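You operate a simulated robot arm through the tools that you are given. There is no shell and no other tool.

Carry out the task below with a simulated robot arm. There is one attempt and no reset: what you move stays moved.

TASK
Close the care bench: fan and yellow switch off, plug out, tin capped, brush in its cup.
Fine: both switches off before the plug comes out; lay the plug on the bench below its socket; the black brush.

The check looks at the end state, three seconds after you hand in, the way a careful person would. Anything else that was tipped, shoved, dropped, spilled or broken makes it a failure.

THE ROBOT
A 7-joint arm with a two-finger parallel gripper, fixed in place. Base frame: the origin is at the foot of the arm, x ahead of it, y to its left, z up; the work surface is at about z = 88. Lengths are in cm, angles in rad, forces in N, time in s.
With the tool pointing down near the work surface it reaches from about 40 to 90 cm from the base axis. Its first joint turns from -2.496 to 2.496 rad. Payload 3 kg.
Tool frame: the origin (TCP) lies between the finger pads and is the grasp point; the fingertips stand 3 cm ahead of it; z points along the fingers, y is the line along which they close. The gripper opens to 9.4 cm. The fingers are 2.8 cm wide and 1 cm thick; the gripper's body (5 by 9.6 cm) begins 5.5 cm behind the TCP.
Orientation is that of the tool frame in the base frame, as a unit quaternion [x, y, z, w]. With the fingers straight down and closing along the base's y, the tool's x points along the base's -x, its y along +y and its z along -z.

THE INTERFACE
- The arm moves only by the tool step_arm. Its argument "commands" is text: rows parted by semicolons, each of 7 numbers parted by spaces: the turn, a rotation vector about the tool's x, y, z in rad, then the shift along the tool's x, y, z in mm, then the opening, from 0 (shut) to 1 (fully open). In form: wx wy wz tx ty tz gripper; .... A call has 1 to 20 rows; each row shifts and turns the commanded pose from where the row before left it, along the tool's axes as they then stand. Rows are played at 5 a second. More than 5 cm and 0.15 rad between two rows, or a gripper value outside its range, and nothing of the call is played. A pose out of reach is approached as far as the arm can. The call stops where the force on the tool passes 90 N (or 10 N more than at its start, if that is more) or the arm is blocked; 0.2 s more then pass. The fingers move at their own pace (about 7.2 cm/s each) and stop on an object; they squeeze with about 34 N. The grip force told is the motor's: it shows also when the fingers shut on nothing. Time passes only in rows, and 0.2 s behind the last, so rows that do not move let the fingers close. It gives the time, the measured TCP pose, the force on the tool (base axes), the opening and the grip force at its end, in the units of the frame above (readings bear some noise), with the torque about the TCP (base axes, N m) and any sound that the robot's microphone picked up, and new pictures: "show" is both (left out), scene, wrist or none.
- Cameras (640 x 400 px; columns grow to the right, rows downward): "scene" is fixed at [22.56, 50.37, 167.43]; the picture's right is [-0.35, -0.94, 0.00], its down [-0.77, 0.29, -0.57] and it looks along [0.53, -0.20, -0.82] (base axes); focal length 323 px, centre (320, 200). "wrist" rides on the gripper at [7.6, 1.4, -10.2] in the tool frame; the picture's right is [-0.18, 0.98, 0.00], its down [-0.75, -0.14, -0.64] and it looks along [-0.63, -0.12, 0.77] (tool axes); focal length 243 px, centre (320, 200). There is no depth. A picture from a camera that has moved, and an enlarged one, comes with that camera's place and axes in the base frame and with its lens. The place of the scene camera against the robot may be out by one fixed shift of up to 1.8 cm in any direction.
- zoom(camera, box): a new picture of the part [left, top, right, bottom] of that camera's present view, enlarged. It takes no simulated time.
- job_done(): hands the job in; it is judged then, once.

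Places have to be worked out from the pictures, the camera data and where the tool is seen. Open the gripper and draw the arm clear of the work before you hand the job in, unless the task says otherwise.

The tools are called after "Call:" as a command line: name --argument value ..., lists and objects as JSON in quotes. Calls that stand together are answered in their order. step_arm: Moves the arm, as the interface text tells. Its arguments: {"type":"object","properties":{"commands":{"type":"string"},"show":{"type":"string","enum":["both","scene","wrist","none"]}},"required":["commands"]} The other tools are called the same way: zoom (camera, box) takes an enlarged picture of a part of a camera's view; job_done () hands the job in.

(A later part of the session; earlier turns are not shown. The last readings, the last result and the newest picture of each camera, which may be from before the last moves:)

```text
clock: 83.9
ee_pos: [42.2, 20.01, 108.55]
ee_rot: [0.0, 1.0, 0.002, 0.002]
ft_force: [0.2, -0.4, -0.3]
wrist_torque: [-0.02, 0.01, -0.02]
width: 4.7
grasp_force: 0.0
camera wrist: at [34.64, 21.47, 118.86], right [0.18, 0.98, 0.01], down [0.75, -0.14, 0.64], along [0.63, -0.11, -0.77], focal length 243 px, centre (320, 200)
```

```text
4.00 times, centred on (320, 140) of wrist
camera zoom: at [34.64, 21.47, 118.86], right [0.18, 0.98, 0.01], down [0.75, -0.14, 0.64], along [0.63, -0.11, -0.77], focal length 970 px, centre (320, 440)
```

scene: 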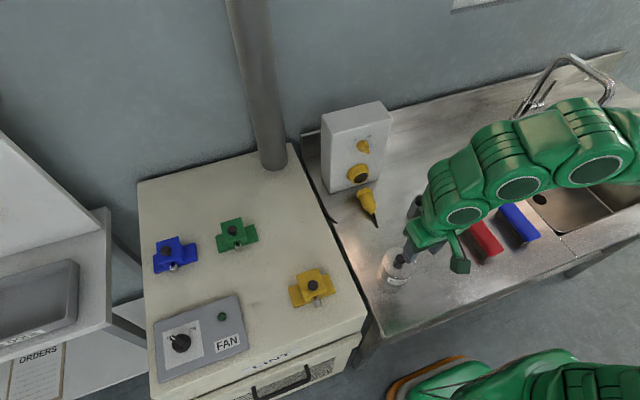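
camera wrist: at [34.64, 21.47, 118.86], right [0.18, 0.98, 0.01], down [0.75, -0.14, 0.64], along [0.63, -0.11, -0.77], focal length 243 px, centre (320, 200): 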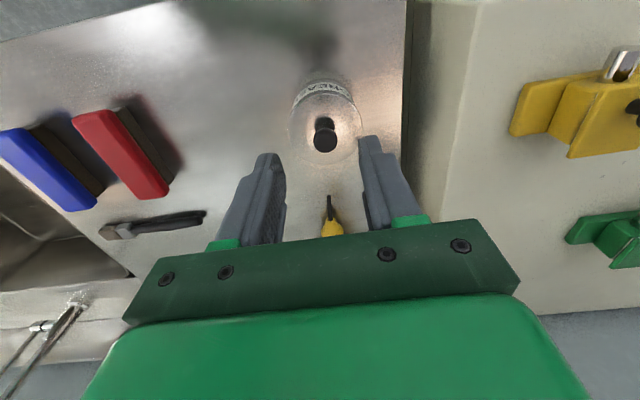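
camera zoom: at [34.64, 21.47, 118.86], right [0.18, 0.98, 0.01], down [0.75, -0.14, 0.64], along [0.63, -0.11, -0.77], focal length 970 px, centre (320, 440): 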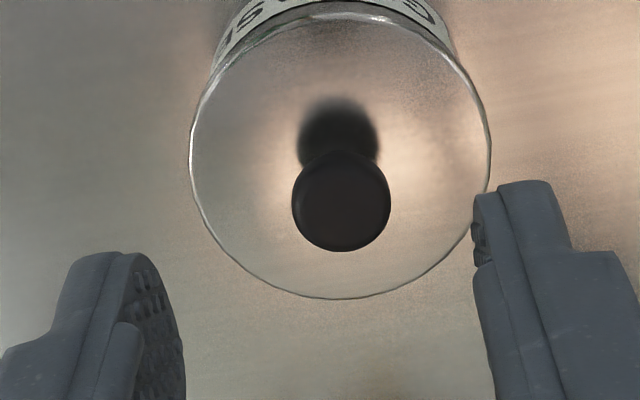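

The lid is on the tin, flush and concentric. Next is the brush: I'll move to view the cup and the brush with the wrist camera.

Call:
step_arm --commands "0 0 0 -10 -40 -10 0.5;0 0 0 -20 -40 -10 0.5;0 0 0 -20 -40 -10 0.5;0 0 0 -20 -40 0 0.5;0 0 0 0 0 0 0.5" --show "both"

Call:
zoom --camera "wrist" --box '[200, 80, 440, 230]'

```text
clock: 85.1
ee_pos: [49.13, 4.13, 111.61]
ee_rot: [-0.001, 1.0, 0.003, 0.002]
ft_force: [-0.8, 0.0, 0.0]
wrist_torque: [0.0, -0.01, -0.03]
width: 4.7
grasp_force: 0.1
camera wrist: at [41.71, 5.49, 121.86], right [0.18, 0.98, 0.01], down [0.75, -0.14, 0.64], along [0.63, -0.11, -0.76], focal length 243 px, centre (320, 200)
```

scene: 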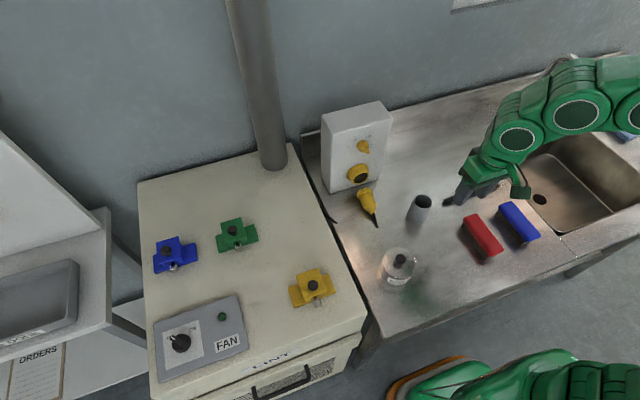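
wrist: 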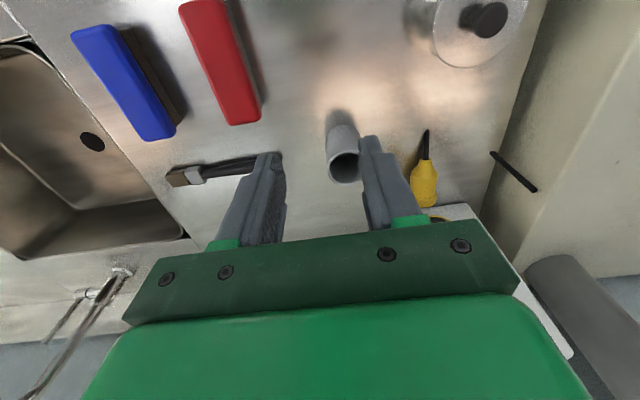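

```text
2.67 times, centred on (320, 155) of wrist
camera zoom: at [41.71, 5.49, 121.86], right [0.18, 0.98, 0.01], down [0.75, -0.14, 0.64], along [0.63, -0.11, -0.76], focal length 647 px, centre (320, 320)
```

zoom: 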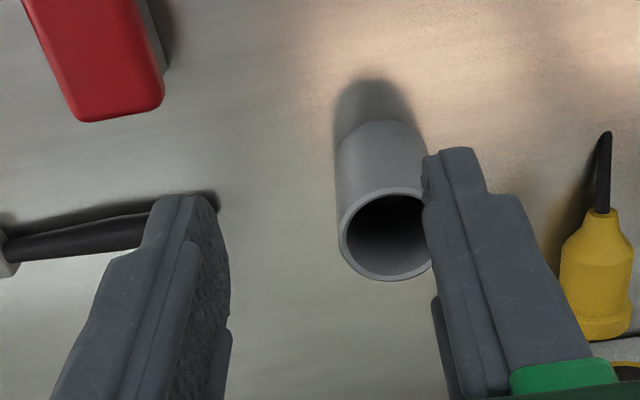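

Cup estimated at about (59.5,5.7), rim z≈95. The brush lies along y at x≈59.1, with the handle tip at y≈−4, ferrule at y≈−16 and bristles to −23. Before grasping, I'll test in free space whether the arm can point sideways (+y) with the camera up, which is the pose I need to put the brush upright in the cup.

Call:
step_arm --commands "0 0 0 -29 -34 -15 0.5;0 0 0 -29 -34 -15 0.5;0 0 0 -29 -34 -15 0.5;0 0 0.143 0 0 0 0.5;0 0 0.143 0 0 0 0.5;0 0 0.143 0 0 0 0.5;0 0 0.143 0 0 0 0.5;0 0 0.143 0 0 0 0.5;0 0 0.143 0 0 0 0.5;0 0 0.143 0 0 0 0.5;0 0 0.143 0 0 0 0.5;0 0 0.143 0 0 0 0.5;0 0 0.143 0 0 0 0.5;0 0 0.141 0 0 0 0.5;0 0 0 0 0 0 0.5" --show "both"

```text
clock: 88.3
ee_pos: [57.91, -6.32, 116.03]
ee_rot: [0.707, 0.707, 0.002, -0.001]
ft_force: [0.3, -0.1, -0.2]
wrist_torque: [-0.05, -0.01, 0.01]
width: 4.69
grasp_force: 0.1
camera wrist: at [59.43, 1.3, 126.37], right [0.98, -0.18, 0.0], down [-0.14, -0.76, 0.64], along [-0.12, -0.63, -0.77], focal length 243 px, centre (320, 200)
```

scene: 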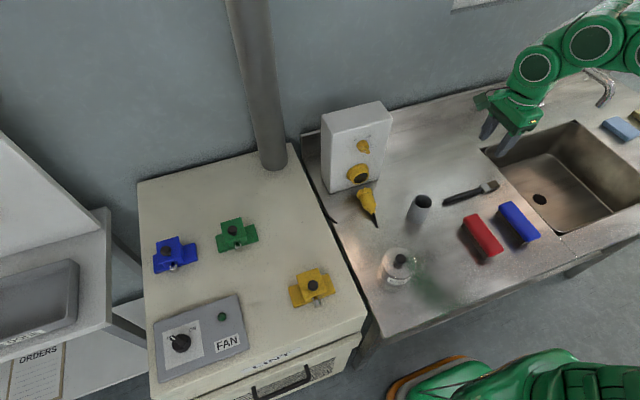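
wrist: 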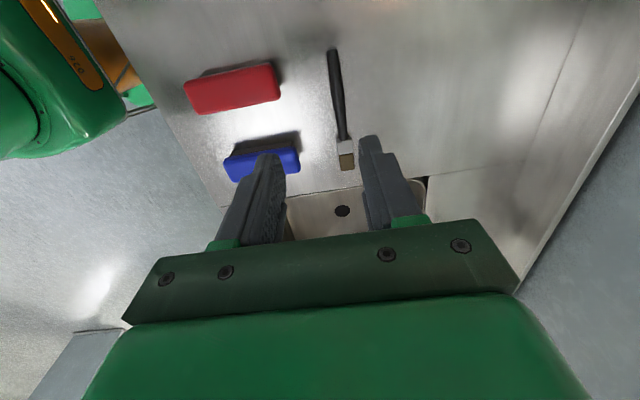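

Yaw works. Now I'll tilt the tool toward +y in steps.

Call:
step_arm --commands "0 0.143 0 0 0 0 0.5;0 0.143 0 0 0 0 0.5;0 0.143 0 0 0 0 0.5;0 0.143 0 0 0 0 0.5;0 0.143 0 0 0 0 0.5;0 0 0 0 0 0 0.5" --show "both"

```text
clock: 89.7
ee_pos: [57.9, -6.3, 116.07]
ee_rot: [0.66, 0.663, 0.251, -0.248]
ft_force: [-0.1, 0.2, -0.6]
wrist_torque: [0.01, -0.02, -0.04]
width: 4.71
grasp_force: 0.0
camera wrist: at [59.4, -7.29, 128.87], right [0.98, -0.14, -0.12], down [-0.14, -0.99, -0.02], along [-0.11, 0.03, -0.99], focal length 243 px, centre (320, 200)
```

scene: 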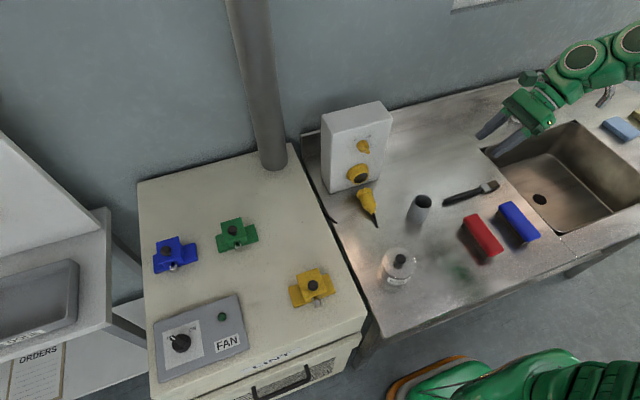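
wrist: 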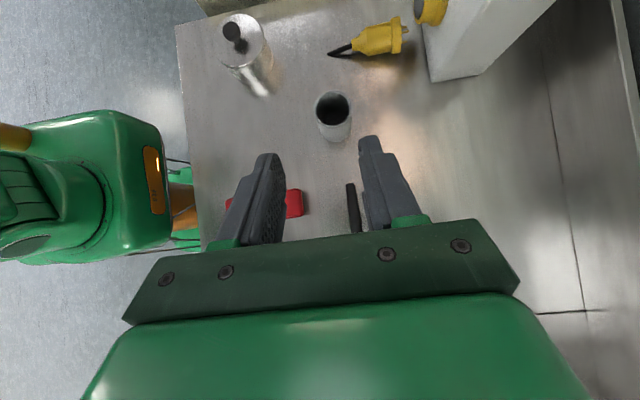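

Feasible so far. I'll zoom on the cup from this overhead view for a better position, then continue tilting.

Call:
zoom --camera "wrist" --box '[280, 70, 400, 150]'

Call:
step_arm --commands "0 0.143 0 0 0 0 0.5;0 0.143 0 0 0 0 0.5;0 0.143 0 0 0 0 0.5;0 0 0 0 0 0 0.5" --show "both"

```text
5.00 times, centred on (340, 110) of wrist
camera zoom: at [59.4, -7.29, 128.87], right [0.98, -0.14, -0.12], down [-0.14, -0.99, -0.02], along [-0.11, 0.03, -0.99], focal length 1213 px, centre (220, 650)
```

zoom: 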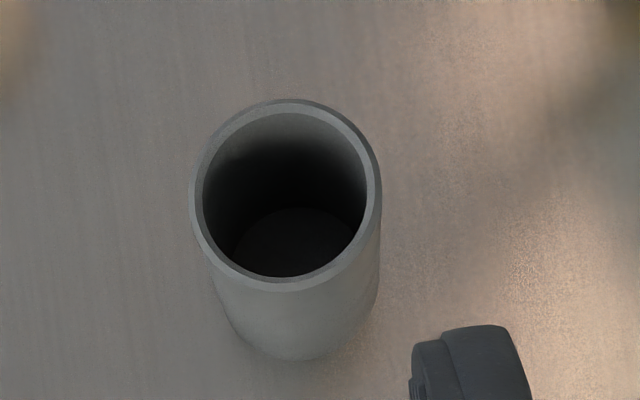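

```text
clock: 90.7
ee_pos: [57.78, -6.21, 116.13]
ee_rot: [0.629, 0.629, 0.325, -0.322]
ft_force: [1.0, 0.4, -0.1]
wrist_torque: [0.0, 0.04, 0.04]
width: 4.68
grasp_force: 0.1
out of reach, approached as far as the arm can: row 2, 3
camera wrist: at [59.36, -10.09, 128.33], right [0.98, -0.11, -0.15], down [-0.14, -0.96, -0.24], along [-0.11, 0.25, -0.96], focal length 243 px, centre (320, 200)
```

scene: 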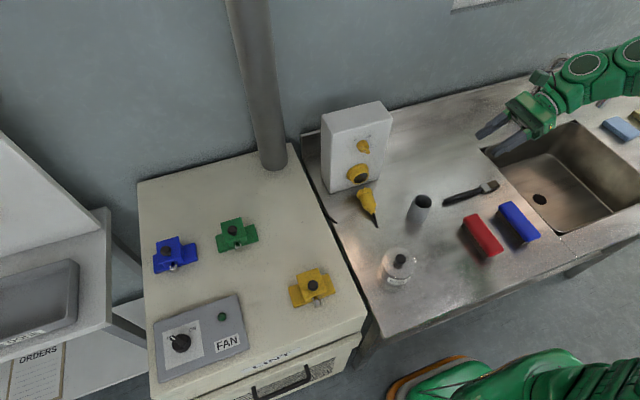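
wrist: 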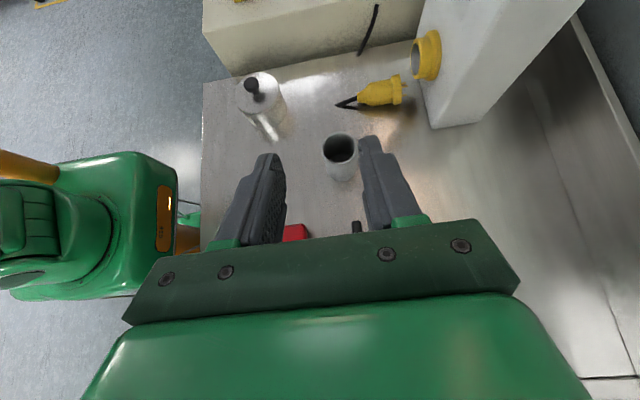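

Sideways tilt works up to about 54° here. Since the cup (inner Ø≈4.5, height≈7 cm) allows the brush to lean up to about 25°, I can grasp the brush with a built-in tilt and tilt ~50° at the cup. I'll test a 50° tilt at low height, clear of the cup.

Call:
step_arm --commands "0 -0.08 0 0 0 0 0.5;0 0 0 -29.7 0 24.9 0.5;0 0 0 -29.7 0 24.9 0.5;0 0 0 -29.7 0 24.9 0.5;0 0 0 -29.7 0 24.9 0.5;0 0 0 0 0 0 0.5" --show "both"

Call:
zoom --camera "wrist" --box '[250, 50, 410, 150]'

```text
clock: 92.1
ee_pos: [58.07, -6.44, 100.64]
ee_rot: [0.641, 0.643, 0.298, -0.296]
ft_force: [-0.4, 1.0, 0.7]
wrist_torque: [-0.02, 0.01, 0.0]
width: 4.69
grasp_force: 0.1
camera wrist: at [59.54, -9.31, 113.06], right [0.98, -0.12, -0.14], down [-0.14, -0.98, -0.16], along [-0.11, 0.18, -0.98], focal length 243 px, centre (320, 200)
```

scene: 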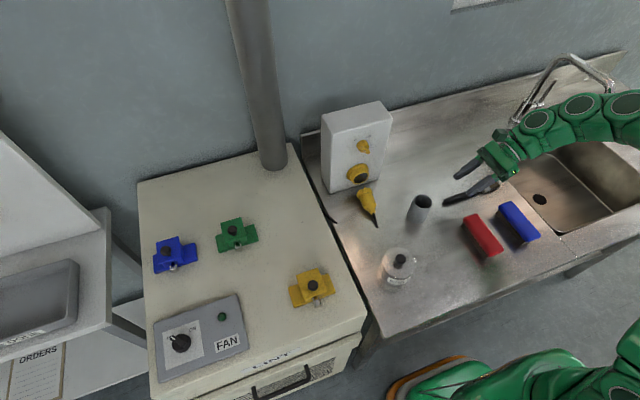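
wrist: 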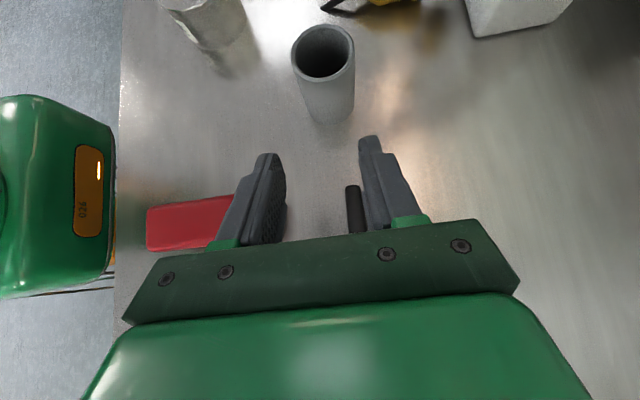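

```text
4.00 times, centred on (330, 100) of wrist
camera zoom: at [59.54, -9.31, 113.06], right [0.98, -0.12, -0.14], down [-0.14, -0.98, -0.16], along [-0.11, 0.18, -0.98], focal length 970 px, centre (280, 600)
```

zoom: 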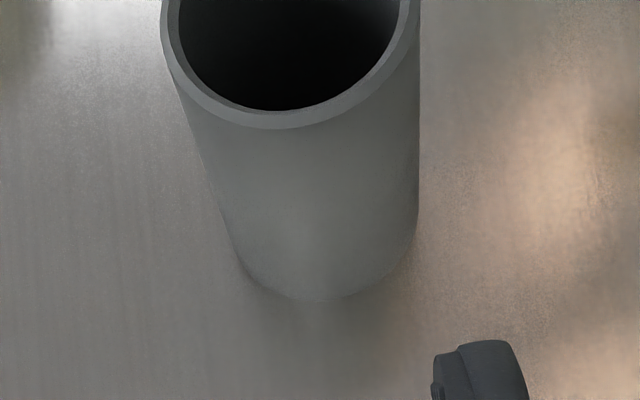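

A 50° tilt at z≈100 is reachable. The cup centre is refined to (59.25,5.85), rim z≈95.9. Now I'll go back up, untilt, and yaw 180° the other way (to −90°), which is the grasp yaw I need so the handle ends up pointing down.

Call:
step_arm --commands "0 0 0 29.7 0 -24.9 0.5;0 0 0 29.7 0 -24.9 0.5;0 0 0 29.7 0 -24.9 0.5;0 0 0 29.7 0 -24.9 0.5;0 -0.145 0 0 0 0 0.5;0 -0.145 0 0 0 0 0.5;0 -0.145 0 0 0 0 0.5;0 -0.145 0 0 0 0 0.5;0 -0.145 0 0 0 0 0.5;0 -0.138 0 0 0 0 0.5;0 0 -0.145 0 0 0 0.5;0 0 -0.145 0 0 0 0.5;0 0 -0.145 0 0 0 0.5;0 0 -0.145 0 0 0 0.5;0 0 -0.145 0 0 0 0.5;0 0 -0.145 0 0 0 0.5;0 0 -0.145 0 0 0 0.5;0 0 -0.145 0 0 0 0.5;0 0 -0.145 0 0 0 0.5;0 0 0 0 0 0 0.5" --show "none"

Call:
step_arm --commands "0 0 -0.145 0 0 0 0.5;0 0 -0.145 0 0 0 0.5;0 0 -0.145 0 0 0 0.5;0 0 -0.145 0 0 0 0.5;0 0 -0.145 0 0 0 0.5;0 0 -0.145 0 0 0 0.5;0 0 -0.145 0 0 0 0.5;0 0 -0.145 0 0 0 0.5;0 0 -0.145 0 0 0 0.5;0 0 -0.145 0 0 0 0.5;0 0 -0.145 0 0 0 0.5;0 0 -0.145 0 0 0 0.5;0 0 -0.097 0 0 0 0.5;0 0 0 0 0 0 0.5" --show "both"

```text
clock: 96.3
ee_pos: [57.91, -6.35, 115.98]
ee_rot: [0.131, 0.991, 0.003, 0.002]
ft_force: [-0.1, -0.7, -0.2]
wrist_torque: [0.01, -0.01, -0.02]
width: 4.7
grasp_force: 0.0
```

```text
clock: 99.3
ee_pos: [26.91, 20.72, 119.4]
ee_rot: [-0.707, 0.707, -0.001, 0.003]
ft_force: [0.0, -0.2, 0.1]
wrist_torque: [0.01, 0.02, 0.01]
width: 4.69
grasp_force: 0.1
out of reach, approached as far as the arm can: row 4, 5, 6, 7, 8, 9, 10, 11, 12, 13
camera wrist: at [25.49, 13.04, 129.66], right [-0.98, 0.18, 0.0], down [0.14, 0.75, 0.65], along [0.12, 0.63, -0.76], focal length 243 px, centre (320, 200)
```

scene: 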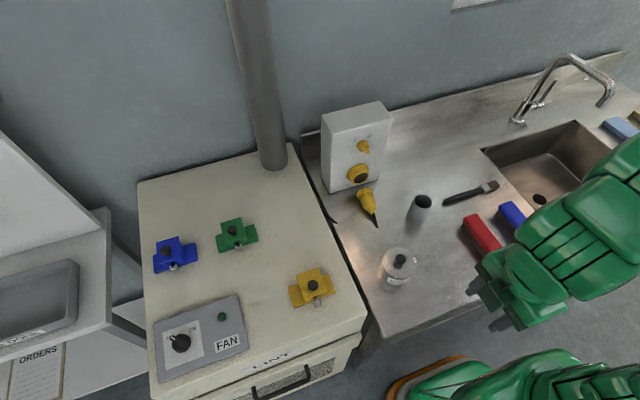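
wrist: 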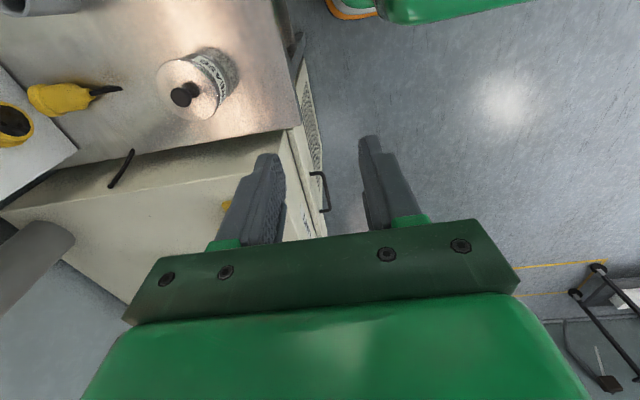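

Yawing that way hit a wrist joint limit and the arm drifted back over the floor. The readings show no contact. I'll return carefully: unwind the yaw first and then translate back above the bench.

Call:
step_arm --commands "0 0 0.143 0 0 0 0.5;0 0 0.143 0 0 0 0.5;0 0 0.143 0 0 0 0.5;0 0 0.143 0 0 0 0.5;0 0 0.143 0 0 0 0.5;0 0 0.143 0 0 0 0.5;0 0 0.143 0 0 0 0.5;0 0 0.143 0 0 0 0.5;0 0 0.143 0 0 0 0.5;0 0 0.143 0 0 0 0.5;0 0 0.141 0 0 0 0.5;0 0 0 0 0 0 0.5" --show "both"

```text
clock: 101.9
ee_pos: [26.92, 20.68, 119.42]
ee_rot: [-0.001, 1.0, 0.002, 0.001]
ft_force: [0.0, 0.2, -0.6]
wrist_torque: [-0.03, -0.01, 0.01]
width: 4.69
grasp_force: 0.0
camera wrist: at [19.34, 22.1, 129.66], right [0.18, 0.98, 0.0], down [0.75, -0.14, 0.64], along [0.63, -0.12, -0.76], focal length 243 px, centre (320, 200)
```

scene: 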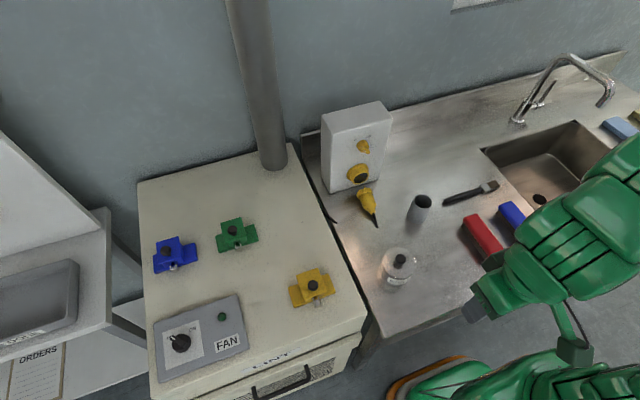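
wrist: 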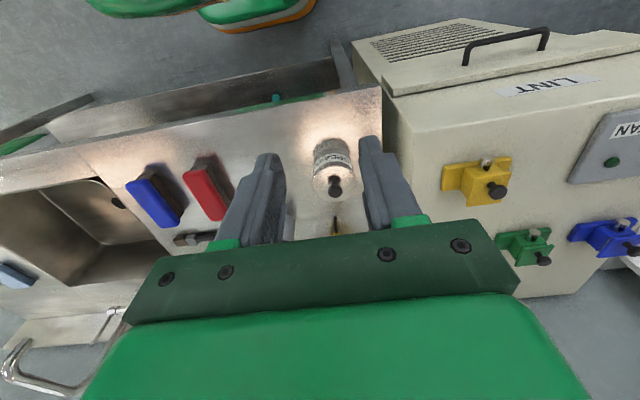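

All objects look undisturbed. I'll translate back out over the bench to about (57,−6,117).

Call:
step_arm --commands "0 0 0 -33 -29 0 0.5;0 0 0 -33 -29 0 0.5;0 0 0 -33 -29 0 0.5;0 0 0 -33 -29 0 0.5;0 0 0 -33 -29 3 0.5;0 0 0 -33 -29 5 0.5;0 0 0 -33 -29 5 0.5;0 0 0 -33 -29 5 0.5;0 0 0 -33 -29 5 0.5;0 0 0 0 0 0 0.5" --show "both"

```text
clock: 104.1
ee_pos: [56.58, -5.18, 117.1]
ee_rot: [-0.002, 1.0, 0.002, 0.002]
ft_force: [0.0, 0.1, 0.8]
wrist_torque: [-0.01, -0.01, 0.01]
width: 4.68
grasp_force: 0.0
camera wrist: at [49.1, -3.81, 127.32], right [0.18, 0.98, 0.0], down [0.75, -0.14, 0.64], along [0.63, -0.11, -0.76], focal length 243 px, centre (320, 200)
```

scene: 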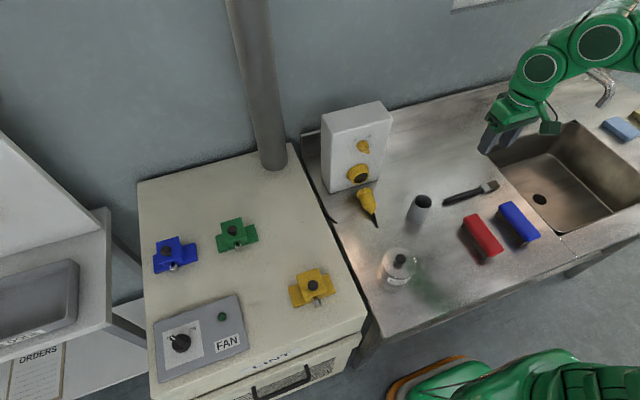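
wrist: 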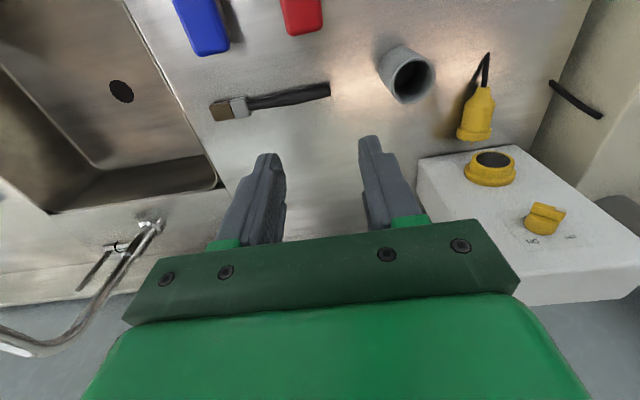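

Back above the bench. An alternative needs only 90° of yaw: grasp at yaw +90° and insert with the tool pitched forward. I'll test how far the pitch goes at low height (z≈102), clear of everything.

Call:
step_arm --commands "0 0 0 0 0 40 0.5;0 0 0 0 0 40 0.5;0 0 0 0 0 35 0.5;0 0 0 0 0 35 0.5;0 -0.14 0 0 0 0 0.5;0 -0.14 0 0 0 0 0.5;0 -0.14 0 0 0 0 0.5;0 -0.14 0 0 0 0 0.5;0 0 0 0 0 0 0.5" --show "wrist"

```text
clock: 106.1
ee_pos: [56.79, -5.3, 102.17]
ee_rot: [-0.001, 0.96, 0.002, 0.279]
ft_force: [0.2, 0.4, -0.4]
wrist_torque: [-0.02, 0.03, 0.02]
width: 4.71
grasp_force: 0.1
camera wrist: at [44.91, -3.88, 106.77], right [0.15, 0.98, 0.1], down [0.29, -0.14, 0.95], along [0.94, -0.12, -0.31], focal length 243 px, centre (320, 200)
```

wrist: 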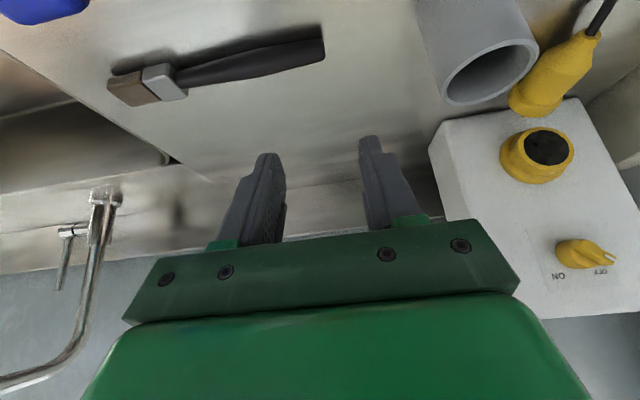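

Pitch 0.56 is fine at z≈102. I'll continue in small increments.

Call:
step_arm --commands "0 -0.1 0 0 0 0 0.5;0 -0.1 0 0 0 0 0.5;0 0 0 0 0 0 0.5" --show "none"

Call:
step_arm --commands "0 -0.08 0 0 0 0 0.5;0 0 0 0 0 0 0.5" --show "none"

Call:
step_arm --commands "0 -0.08 0 0 0 0 0.5;0 0 0 0 0 0 0.5" --show "scene"

```text
clock: 106.9
ee_pos: [56.67, -5.27, 102.12]
ee_rot: [0.0, 0.937, 0.0, 0.349]
ft_force: [-0.3, -0.4, 0.4]
wrist_torque: [-0.02, 0.0, 0.01]
width: 4.73
grasp_force: 0.1
out of reach, approached as far as the arm can: row 2
```

```text
clock: 107.5
ee_pos: [57.96, -6.08, 103.26]
ee_rot: [0.008, 0.926, -0.008, 0.377]
ft_force: [-0.6, -0.3, -0.7]
wrist_torque: [-0.02, -0.03, 0.01]
width: 4.72
grasp_force: 0.1
out of reach, approached as far as the arm can: row 1
```

```text
clock: 108.1
ee_pos: [57.9, -6.12, 103.23]
ee_rot: [0.009, 0.926, -0.009, 0.378]
ft_force: [-0.1, -0.4, 0.4]
wrist_torque: [0.01, 0.03, -0.03]
width: 4.69
grasp_force: 0.1
out of reach, approached as far as the arm can: row 1
```

scene: 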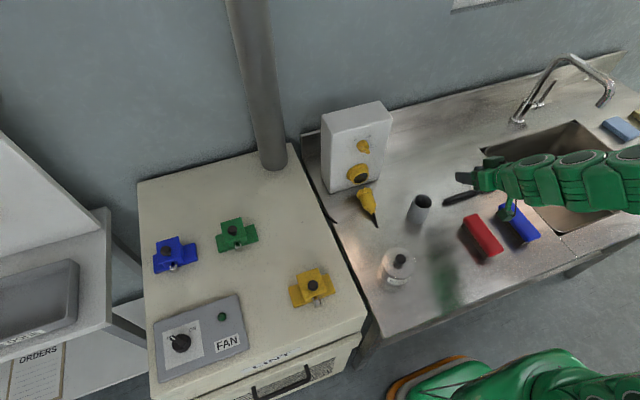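

Forward pitch tops out near 0.73 rad at this height, which is marginal. The sideways pose allowed 0.95, so I'll try reaching the needed grasp yaw by turning the other way (+270° ≡ −90°), in cautious chunks. First I'll untilt and rise.

Call:
step_arm --commands "0 0.148 0 0 0 0 0.5;0 0.148 0 0 0 0 0.5;0 0.148 0 0 0 0 0.5;0 0.148 0 0 0 0 0.5;0 0.148 0 0 0 0 0.5;0 0.035 0 0 0 -40 0.5;0 0 0 0 0 -40 0.5;0 0 0 0 0 -40 0.5;0 0 0 0 0 -30 0.5;0 0 0.148 0 0 0 0.5;0 0 0.148 0 0 0 0.5;0 0 0.148 0 0 0 0.5;0 0 0.148 0 0 0 0.5;0 0 0.148 0 0 0 0.5;0 0 0.148 0 0 0 0.5;0 0 0.148 0 0 0 0.5;0 0 0.148 0 0 0 0.5;0 0 0.148 0 0 0 0.5;0 0 0.148 0 0 0 0.5;0 0 0 0 0 0 0.5" --show "none"

Call:
step_arm --commands "0 0 0.148 0 0 0 0.5;0 0 0.148 0 0 0 0.5;0 0 0.148 0 0 0 0.5;0 0 0.148 0 0 0 0.5;0 0 0.148 0 0 0 0.5;0 0 0 0 0 0 0.5" --show "scene"

```text
clock: 112.3
ee_pos: [57.86, -5.91, 118.05]
ee_rot: [0.684, 0.73, -0.004, 0.004]
ft_force: [1.0, -1.1, 0.3]
wrist_torque: [0.02, 0.0, 0.01]
width: 4.71
grasp_force: 0.1
```

```text
clock: 113.7
ee_pos: [57.87, -5.96, 118.16]
ee_rot: [0.901, 0.433, -0.003, 0.004]
ft_force: [-0.8, 0.5, -0.6]
wrist_torque: [0.0, 0.02, -0.02]
width: 4.71
grasp_force: 0.1
```

scene: 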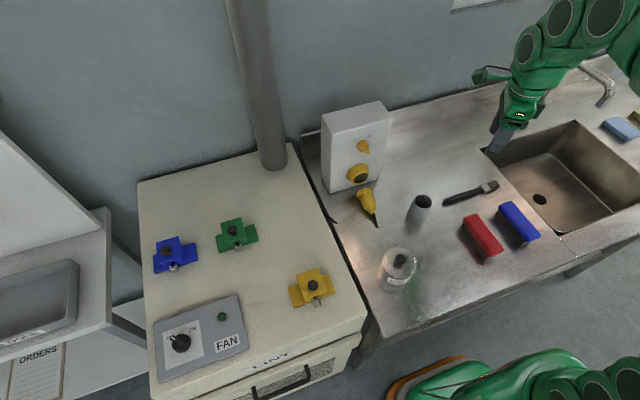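

Working at yaw 2.25 rad. Continuing in chunks.

Call:
step_arm --commands "0 0 0.148 0 0 0 0.5;0 0 0.148 0 0 0 0.5;0 0 0.148 0 0 0 0.5;0 0 0.148 0 0 0 0.5;0 0 0.148 0 0 0 0.5;0 0 0 0 0 0 0.5" --show "none"

```text
clock: 115.1
ee_pos: [57.71, -5.92, 118.2]
ee_rot: [0.997, 0.078, 0.0, 0.006]
ft_force: [0.5, -0.3, 0.5]
wrist_torque: [0.01, -0.01, 0.0]
width: 4.69
grasp_force: 0.0
```

Call:
step_arm --commands "0 0 0.148 0 0 0 0.5;0 0 0.148 0 0 0 0.5;0 0 0.148 0 0 0 0.5;0 0 0 0 0 0 0.5" --show "none"

```text
clock: 116.1
ee_pos: [57.89, -5.81, 118.15]
ee_rot: [0.99, -0.143, 0.001, 0.005]
ft_force: [0.1, -0.3, 0.1]
wrist_torque: [0.0, 0.0, 0.0]
width: 4.69
grasp_force: 0.1
```

Call:
step_arm --commands "0 0 0.148 0 0 0 0.5;0 0 0.148 0 0 0 0.5;0 0 0.148 0 0 0 0.5;0 0 0 0 0 0 0.5" --show "none"

```text
clock: 117.1
ee_pos: [52.03, -9.3, 119.02]
ee_rot: [0.936, -0.351, 0.009, 0.004]
ft_force: [0.6, 0.3, -0.4]
wrist_torque: [0.03, 0.0, 0.0]
width: 4.69
grasp_force: 0.1
out of reach, approached as far as the arm can: row 2, 3
```

The yaw limit is about 3.6 rad, so −90° isn't reachable either way. Decision: grasp the brush at its ferrule at yaw +90° with a built-in 0.5 rad tilt. Later I'll insert it pitched forward about 0.85 rad at z≈106 (handle about 13° off vertical), which lies within reach. I'll turn back to yaw +90° and hover over the brush.

Call:
step_arm --commands "0 0 -0.148 0 0 0 0.5;0 0 -0.148 0 0 0 0.5;0 0 -0.148 0 0 0 0.5;0 0 -0.148 0 0 0 0.5;0 0 -0.148 0 0 0 0.5;0 0 -0.148 0 0 0 0.5;0 0 -0.148 0 0 0 0.5;0 0 -0.148 0 0 0 0.5;0 0 -0.148 0 0 0 0.5;0 0 -0.148 0 0 0 0.5;0 0 -0.148 0 0 0 0.5;0 0 -0.148 0 0 0 0.5;0 0 -0.148 0 0 0 0.5;0 0 -0.148 0 0 0 0.5;0 0 -0.148 0 0 0 0.5;0 0 -0.067 0 0 0 0.5;0 0 0 0 0 0 0.5" --show "none"

Call:
step_arm --commands "0 0 0 -22 18 0 0.5;0 0 0 -22 18 0 0.5;0 0 0 -22 18 0 0.5;0 0 0 -22 18 0 0.5;0 0 0 0 0 40 0.5;0 0 0 0 0 40 0.5;0 0 0 0 0 30 0.5;0 0 0 0 0 0 0.5" --show "both"

Call:
zoom --camera "wrist" --box '[220, 60, 420, 210]'

```text
clock: 120.7
ee_pos: [52.05, -9.18, 119.03]
ee_rot: [0.712, 0.702, -0.004, 0.004]
ft_force: [-0.3, 0.6, -0.5]
wrist_torque: [0.01, -0.01, 0.03]
width: 4.7
grasp_force: 0.0
```

```text
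clock: 122.5
ee_pos: [59.16, -18.2, 108.14]
ee_rot: [0.712, 0.702, -0.004, 0.003]
ft_force: [0.3, 0.6, -0.8]
wrist_torque: [0.03, 0.0, 0.0]
width: 4.69
grasp_force: 0.0
camera wrist: at [60.7, -10.42, 118.36], right [0.98, -0.2, 0.0], down [-0.15, -0.74, 0.65], along [-0.13, -0.64, -0.76], focal length 243 px, centre (320, 200)
```

scene: 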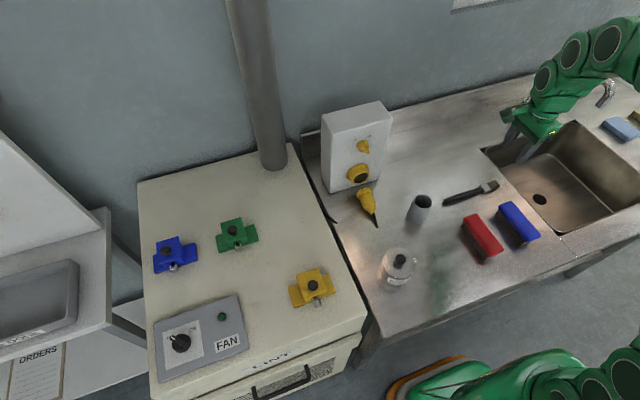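
wrist: 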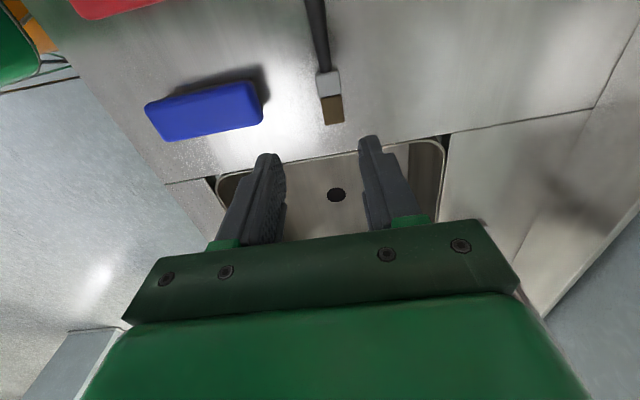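

```text
2.67 times, centred on (320, 135) of wrist
camera zoom: at [60.7, -10.42, 118.36], right [0.98, -0.2, 0.0], down [-0.15, -0.74, 0.65], along [-0.13, -0.64, -0.76], focal length 647 px, centre (320, 373)
```

zoom: 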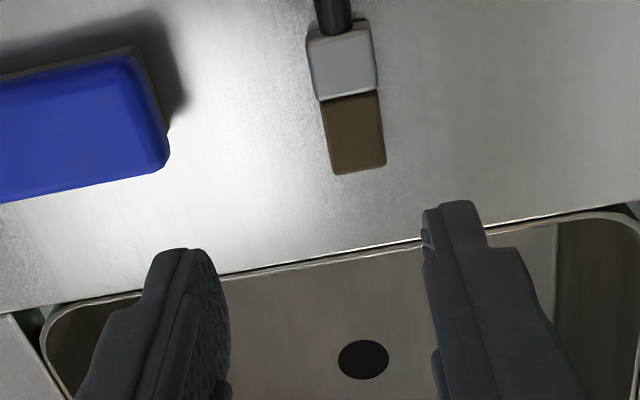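

The ferrule is near (60,−18.4), with the brush axis at a slight angle. I'll trim the yaw, apply the 0.5 rad tilt and descend to ~6 cm above.

Call:
step_arm --commands "0 0 -0.06 0 0 0 0.65;0 0.14 0 0 0 0 0.65;0 0.14 0 0 0 0 0.65;0 0.14 0 0 0 0 0.65;0 0.08 0 0 0 0 0.65;0 0 0 -19.8 2 31 0.65;0 0 0 -19.8 2 31 0.65;0 0 0 -19.8 2 31 0.65;0 0 0 0 0 0 0.65" --show "both"

Call:
zoom --camera "wrist" --box '[220, 60, 420, 210]'

```text
clock: 124.5
ee_pos: [59.73, -18.98, 97.03]
ee_rot: [0.67, 0.702, 0.167, -0.176]
ft_force: [0.5, -0.1, -0.8]
wrist_torque: [0.0, 0.03, 0.01]
width: 6.1
grasp_force: 0.0
camera wrist: at [61.22, -17.02, 109.71], right [0.99, -0.12, -0.09], down [-0.1, -0.97, 0.21], along [-0.11, -0.2, -0.97], focal length 243 px, centre (320, 200)
```

scene: 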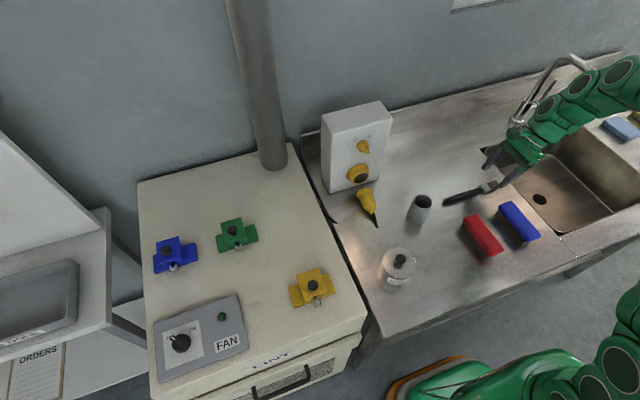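
wrist: 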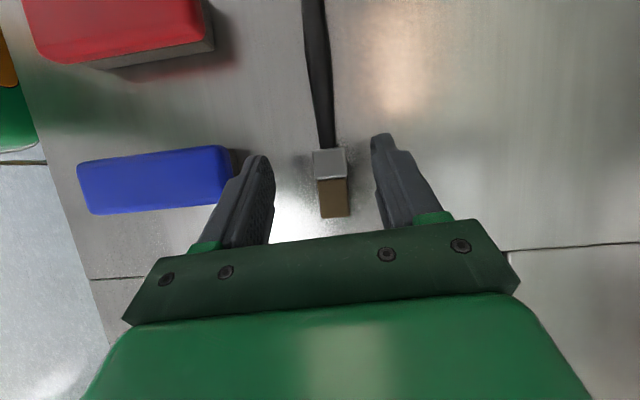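

```text
2.67 times, centred on (320, 135) of wrist
camera zoom: at [61.22, -17.02, 109.71], right [0.99, -0.12, -0.09], down [-0.1, -0.97, 0.21], along [-0.11, -0.2, -0.97], focal length 647 px, centre (320, 373)
```

zoom: 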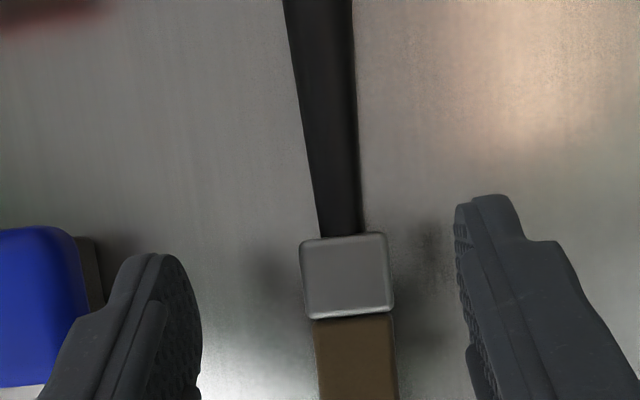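

Ferrule at about (60.1,−18.3). I'll trim the yaw by +0.05, shift 4 mm in x and descend most of the way.

Call:
step_arm --commands "-0.024 0 0.044 0 3.9 0 0.65;0 0 0 -7 0 13.5 0.65;0 0 0 -7 0 13.5 0.65;0 0 0 -5 0 10 0.65;0 0 0 0 0 0 0.65" --show "both"

Call:
zoom --camera "wrist" --box '[220, 80, 420, 230]'

```text
clock: 125.7
ee_pos: [60.17, -18.93, 93.0]
ee_rot: [0.689, 0.684, 0.172, -0.171]
ft_force: [0.4, 0.3, 0.1]
wrist_torque: [-0.01, -0.03, -0.02]
width: 6.12
grasp_force: 0.1
camera wrist: at [61.67, -17.03, 105.58], right [0.98, -0.17, -0.09], down [-0.15, -0.97, 0.21], along [-0.12, -0.2, -0.97], focal length 243 px, centre (320, 200)
```

scene: 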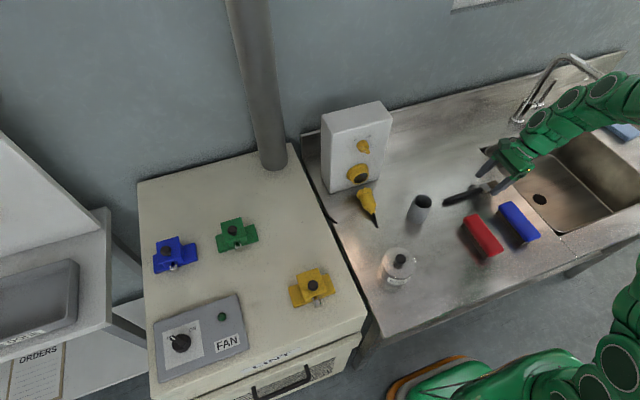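
wrist: 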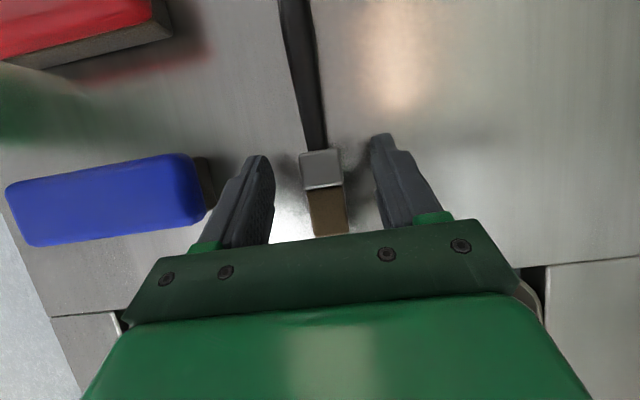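

```text
2.67 times, centred on (320, 155) of wrist
camera zoom: at [61.67, -17.03, 105.58], right [0.98, -0.17, -0.09], down [-0.15, -0.97, 0.21], along [-0.12, -0.2, -0.97], focal length 647 px, centre (320, 320)
```

zoom: 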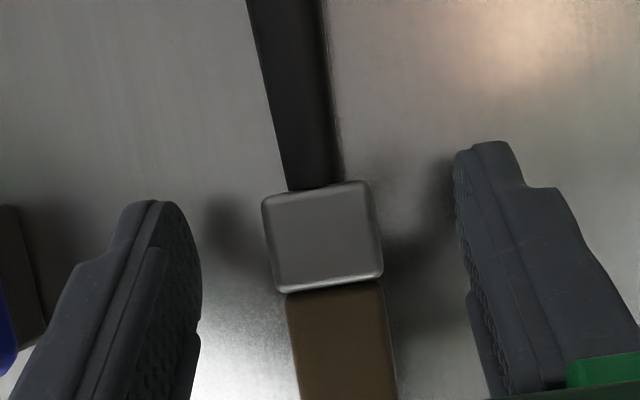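

The brush is aligned between the fingers. I'll lower the last 1.5 cm to the bench in small steps.

Call:
step_arm --commands "0 0 0 -2.4 0 4.4 0.65;0 0 0 -2.4 0 4.4 0.65;0 0 0 -1.4 0 2.6 0.65;0 0 0 -0.7 0 1.3 0.65;0 0 0 0 0 0 0.65" --show "wrist"

Call:
zoom --camera "wrist" --box '[220, 80, 420, 230]'

```text
clock: 126.9
ee_pos: [60.19, -18.99, 91.33]
ee_rot: [0.688, 0.685, 0.171, -0.171]
ft_force: [-0.7, 0.5, -1.1]
wrist_torque: [0.01, -0.01, 0.01]
width: 6.11
grasp_force: 0.0
camera wrist: at [61.69, -17.08, 104.11], right [0.98, -0.17, -0.09], down [-0.15, -0.97, 0.21], along [-0.12, -0.2, -0.97], focal length 243 px, centre (320, 200)
```

wrist: 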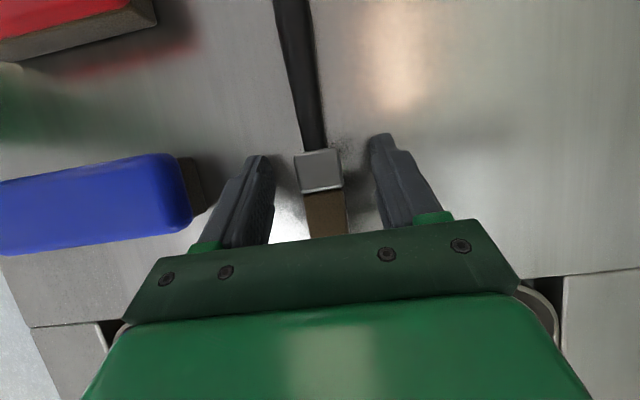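

```text
2.67 times, centred on (320, 155) of wrist
camera zoom: at [61.69, -17.08, 104.11], right [0.98, -0.17, -0.09], down [-0.15, -0.97, 0.21], along [-0.12, -0.2, -0.97], focal length 647 px, centre (320, 320)
```

zoom: 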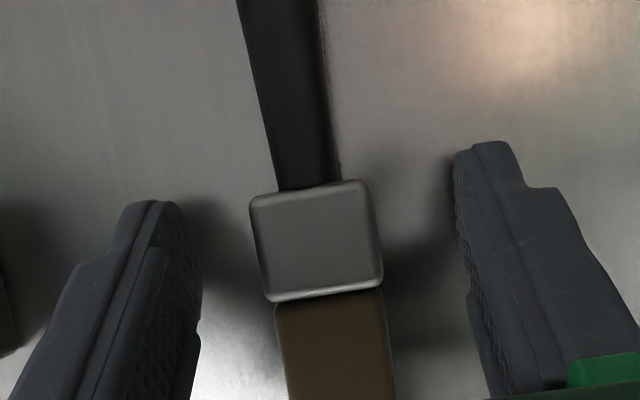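

No bench contact yet and the ferrule is between the pads. I'll close.

Call:
step_arm --commands "0 0 0 0 0 0 0.4;0 0 0 0 0 0 0.2;0 0 0 0 0 0 0;0 0 0 0 0 0 0;0 0 0 0 0 0 0;0 0 0 0 0 0 0" --show "wrist"

Call:
zoom --camera "wrist" --box '[220, 80, 420, 230]'

```text
clock: 128.3
ee_pos: [60.1, -18.98, 91.46]
ee_rot: [0.688, 0.684, 0.173, -0.171]
ft_force: [0.7, -0.4, 0.5]
wrist_torque: [-0.02, 0.0, 0.01]
width: 2.68
grasp_force: 33.7
camera wrist: at [61.69, -17.08, 104.11], right [0.98, -0.17, -0.09], down [-0.15, -0.97, 0.21], along [-0.12, -0.2, -0.97], focal length 243 px, centre (320, 200)
```

wrist: 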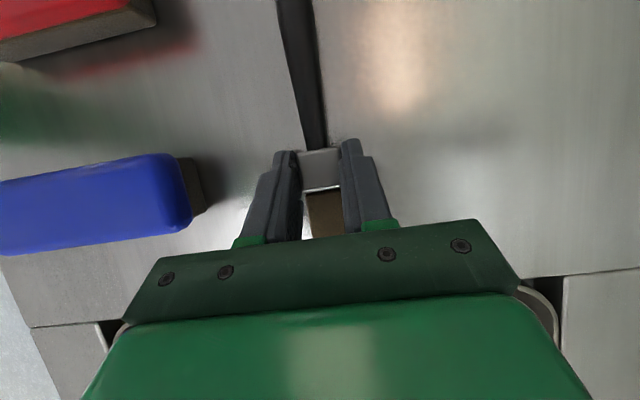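

```text
2.67 times, centred on (320, 155) of wrist
camera zoom: at [61.69, -17.08, 104.11], right [0.98, -0.17, -0.09], down [-0.15, -0.97, 0.21], along [-0.12, -0.2, -0.97], focal length 647 px, centre (320, 320)
```

zoom: 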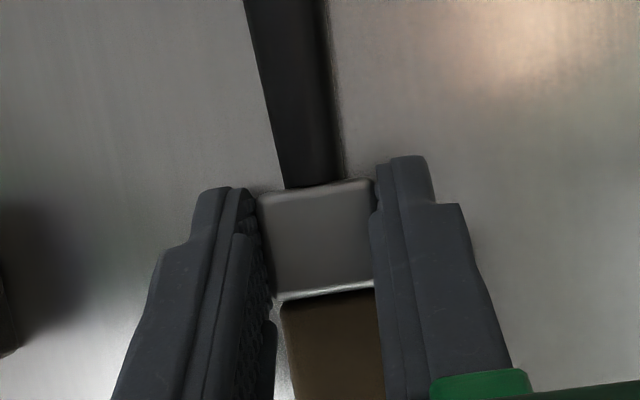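

The ferrule is gripped at 2.68 cm. I'll lift straight up and check the hold.

Call:
step_arm --commands "0 0 0 4.7 0 -8.8 0;0 0 0 9.4 0 -17.7 0;0 0 0 14 0 -26.5 0;0 0 0 19 0 -35 0;0 0 0 0 0 0 0" --show "both"

Call:
zoom --camera "wrist" --box '[220, 60, 420, 210]'

```text
clock: 129.5
ee_pos: [60.0, -19.0, 101.57]
ee_rot: [0.687, 0.684, 0.173, -0.172]
ft_force: [-0.5, -0.3, -0.5]
wrist_torque: [-0.04, 0.02, -0.03]
width: 2.69
grasp_force: 33.9
camera wrist: at [61.66, -17.08, 114.16], right [0.98, -0.17, -0.09], down [-0.15, -0.97, 0.21], along [-0.12, -0.2, -0.97], focal length 243 px, centre (320, 200)
```

scene: 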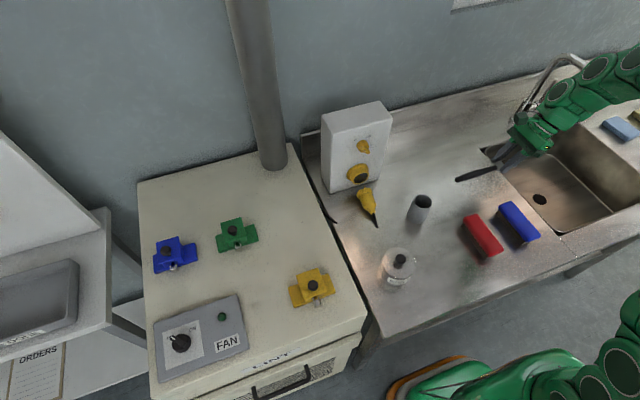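
wrist: 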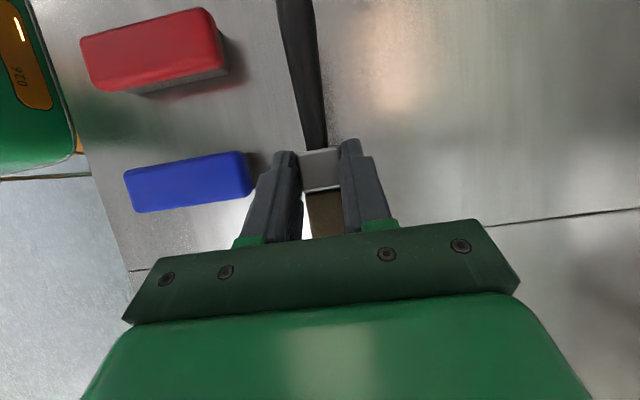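

```text
2.67 times, centred on (320, 135) of wrist
camera zoom: at [61.66, -17.08, 114.16], right [0.98, -0.17, -0.09], down [-0.15, -0.97, 0.21], along [-0.12, -0.2, -0.97], focal length 647 px, centre (320, 373)
```

zoom: 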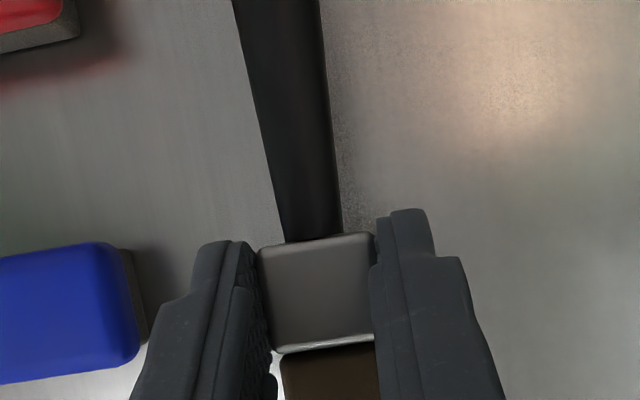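

The brush is held firmly. I'll raise it to z≈120, untilt, and move to the cup's y, keeping everything high.

Call:
step_arm --commands "0 0 0 17 0 -32 0;0 0 0 17 0 -32 0;0 0 0 17 0 -32 0;0 0 0 17 0 -32 0;0 0 0 17 0 -32 0;0 -0.122 0 0 0 0 0;0 -0.122 0 0 0 0 0;0 -0.122 0 0 0 0 0;0 -0.122 0 0 0 0 0;0 0 0 41 0 0 0;0 0 0 41 0 0 0;0 0 0 41 0 0 0;0 0 0 41 0 0 0;0 0 0 41 0 0 0;0 0 0 41 0 0 0;0 0 0 0 0 0 0" --show "both"

```text
clock: 132.9
ee_pos: [60.18, 5.7, 119.63]
ee_rot: [0.709, 0.706, 0.0, -0.002]
ft_force: [0.0, -1.0, -0.3]
wrist_torque: [0.02, 0.01, -0.02]
width: 2.67
grasp_force: 34.1
camera wrist: at [61.74, 13.27, 129.83], right [0.98, -0.19, 0.0], down [-0.14, -0.75, 0.64], along [-0.12, -0.63, -0.77], focal length 243 px, centre (320, 200)
```

scene: 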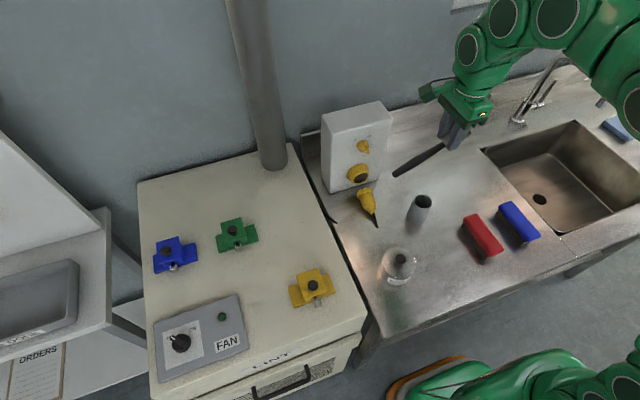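
wrist: 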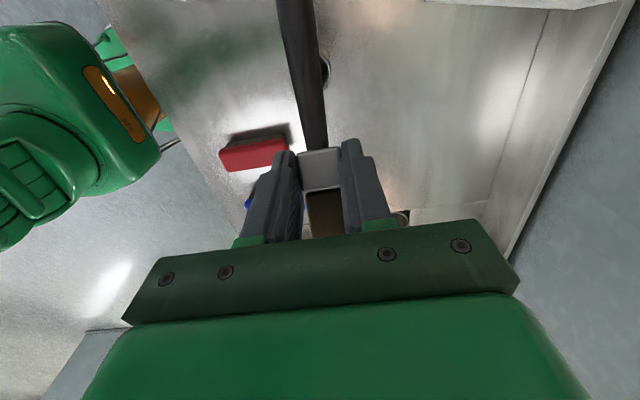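

Now I'll yaw back to 0 so the handle points toward the robot.

Call:
step_arm --commands "0 0 -0.1432 0 0 0 0;0 0 -0.1432 0 0 0 0;0 0 -0.1432 0 0 0 0;0 0 -0.1432 0 0 0 0;0 0 -0.1432 0 0 0 0;0 0 -0.1432 0 0 0 0;0 0 -0.1432 0 0 0 0;0 0 -0.1432 0 0 0 0;0 0 -0.1432 0 0 0 0;0 0 -0.1432 0 0 0 0;0 0 -0.1432 0 0 0 0;0 0 0 0 0 0 0" --show "both"

```text
clock: 135.5
ee_pos: [60.29, 5.59, 119.52]
ee_rot: [0.0, 1.0, 0.001, 0.0]
ft_force: [-1.1, -0.3, -0.2]
wrist_torque: [0.01, 0.0, 0.05]
width: 2.67
grasp_force: 34.3
camera wrist: at [52.71, 7.11, 129.85], right [0.18, 0.98, 0.0], down [0.75, -0.14, 0.64], along [0.63, -0.12, -0.77], focal length 243 px, centre (320, 200)
```

scene: 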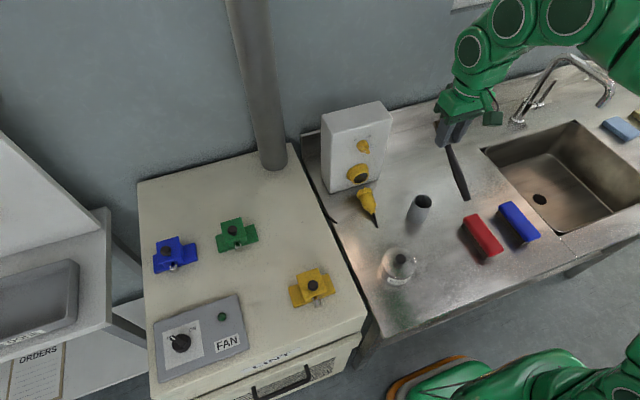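
wrist: 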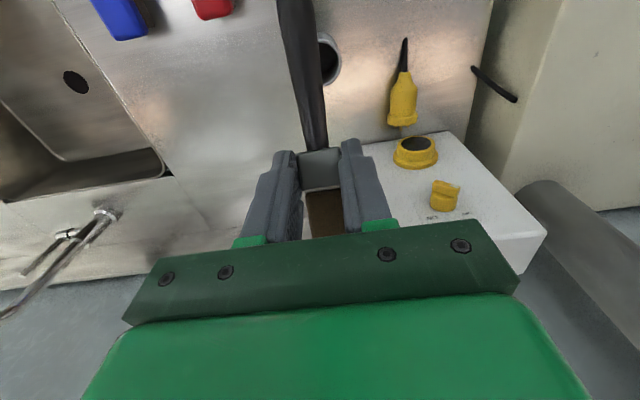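

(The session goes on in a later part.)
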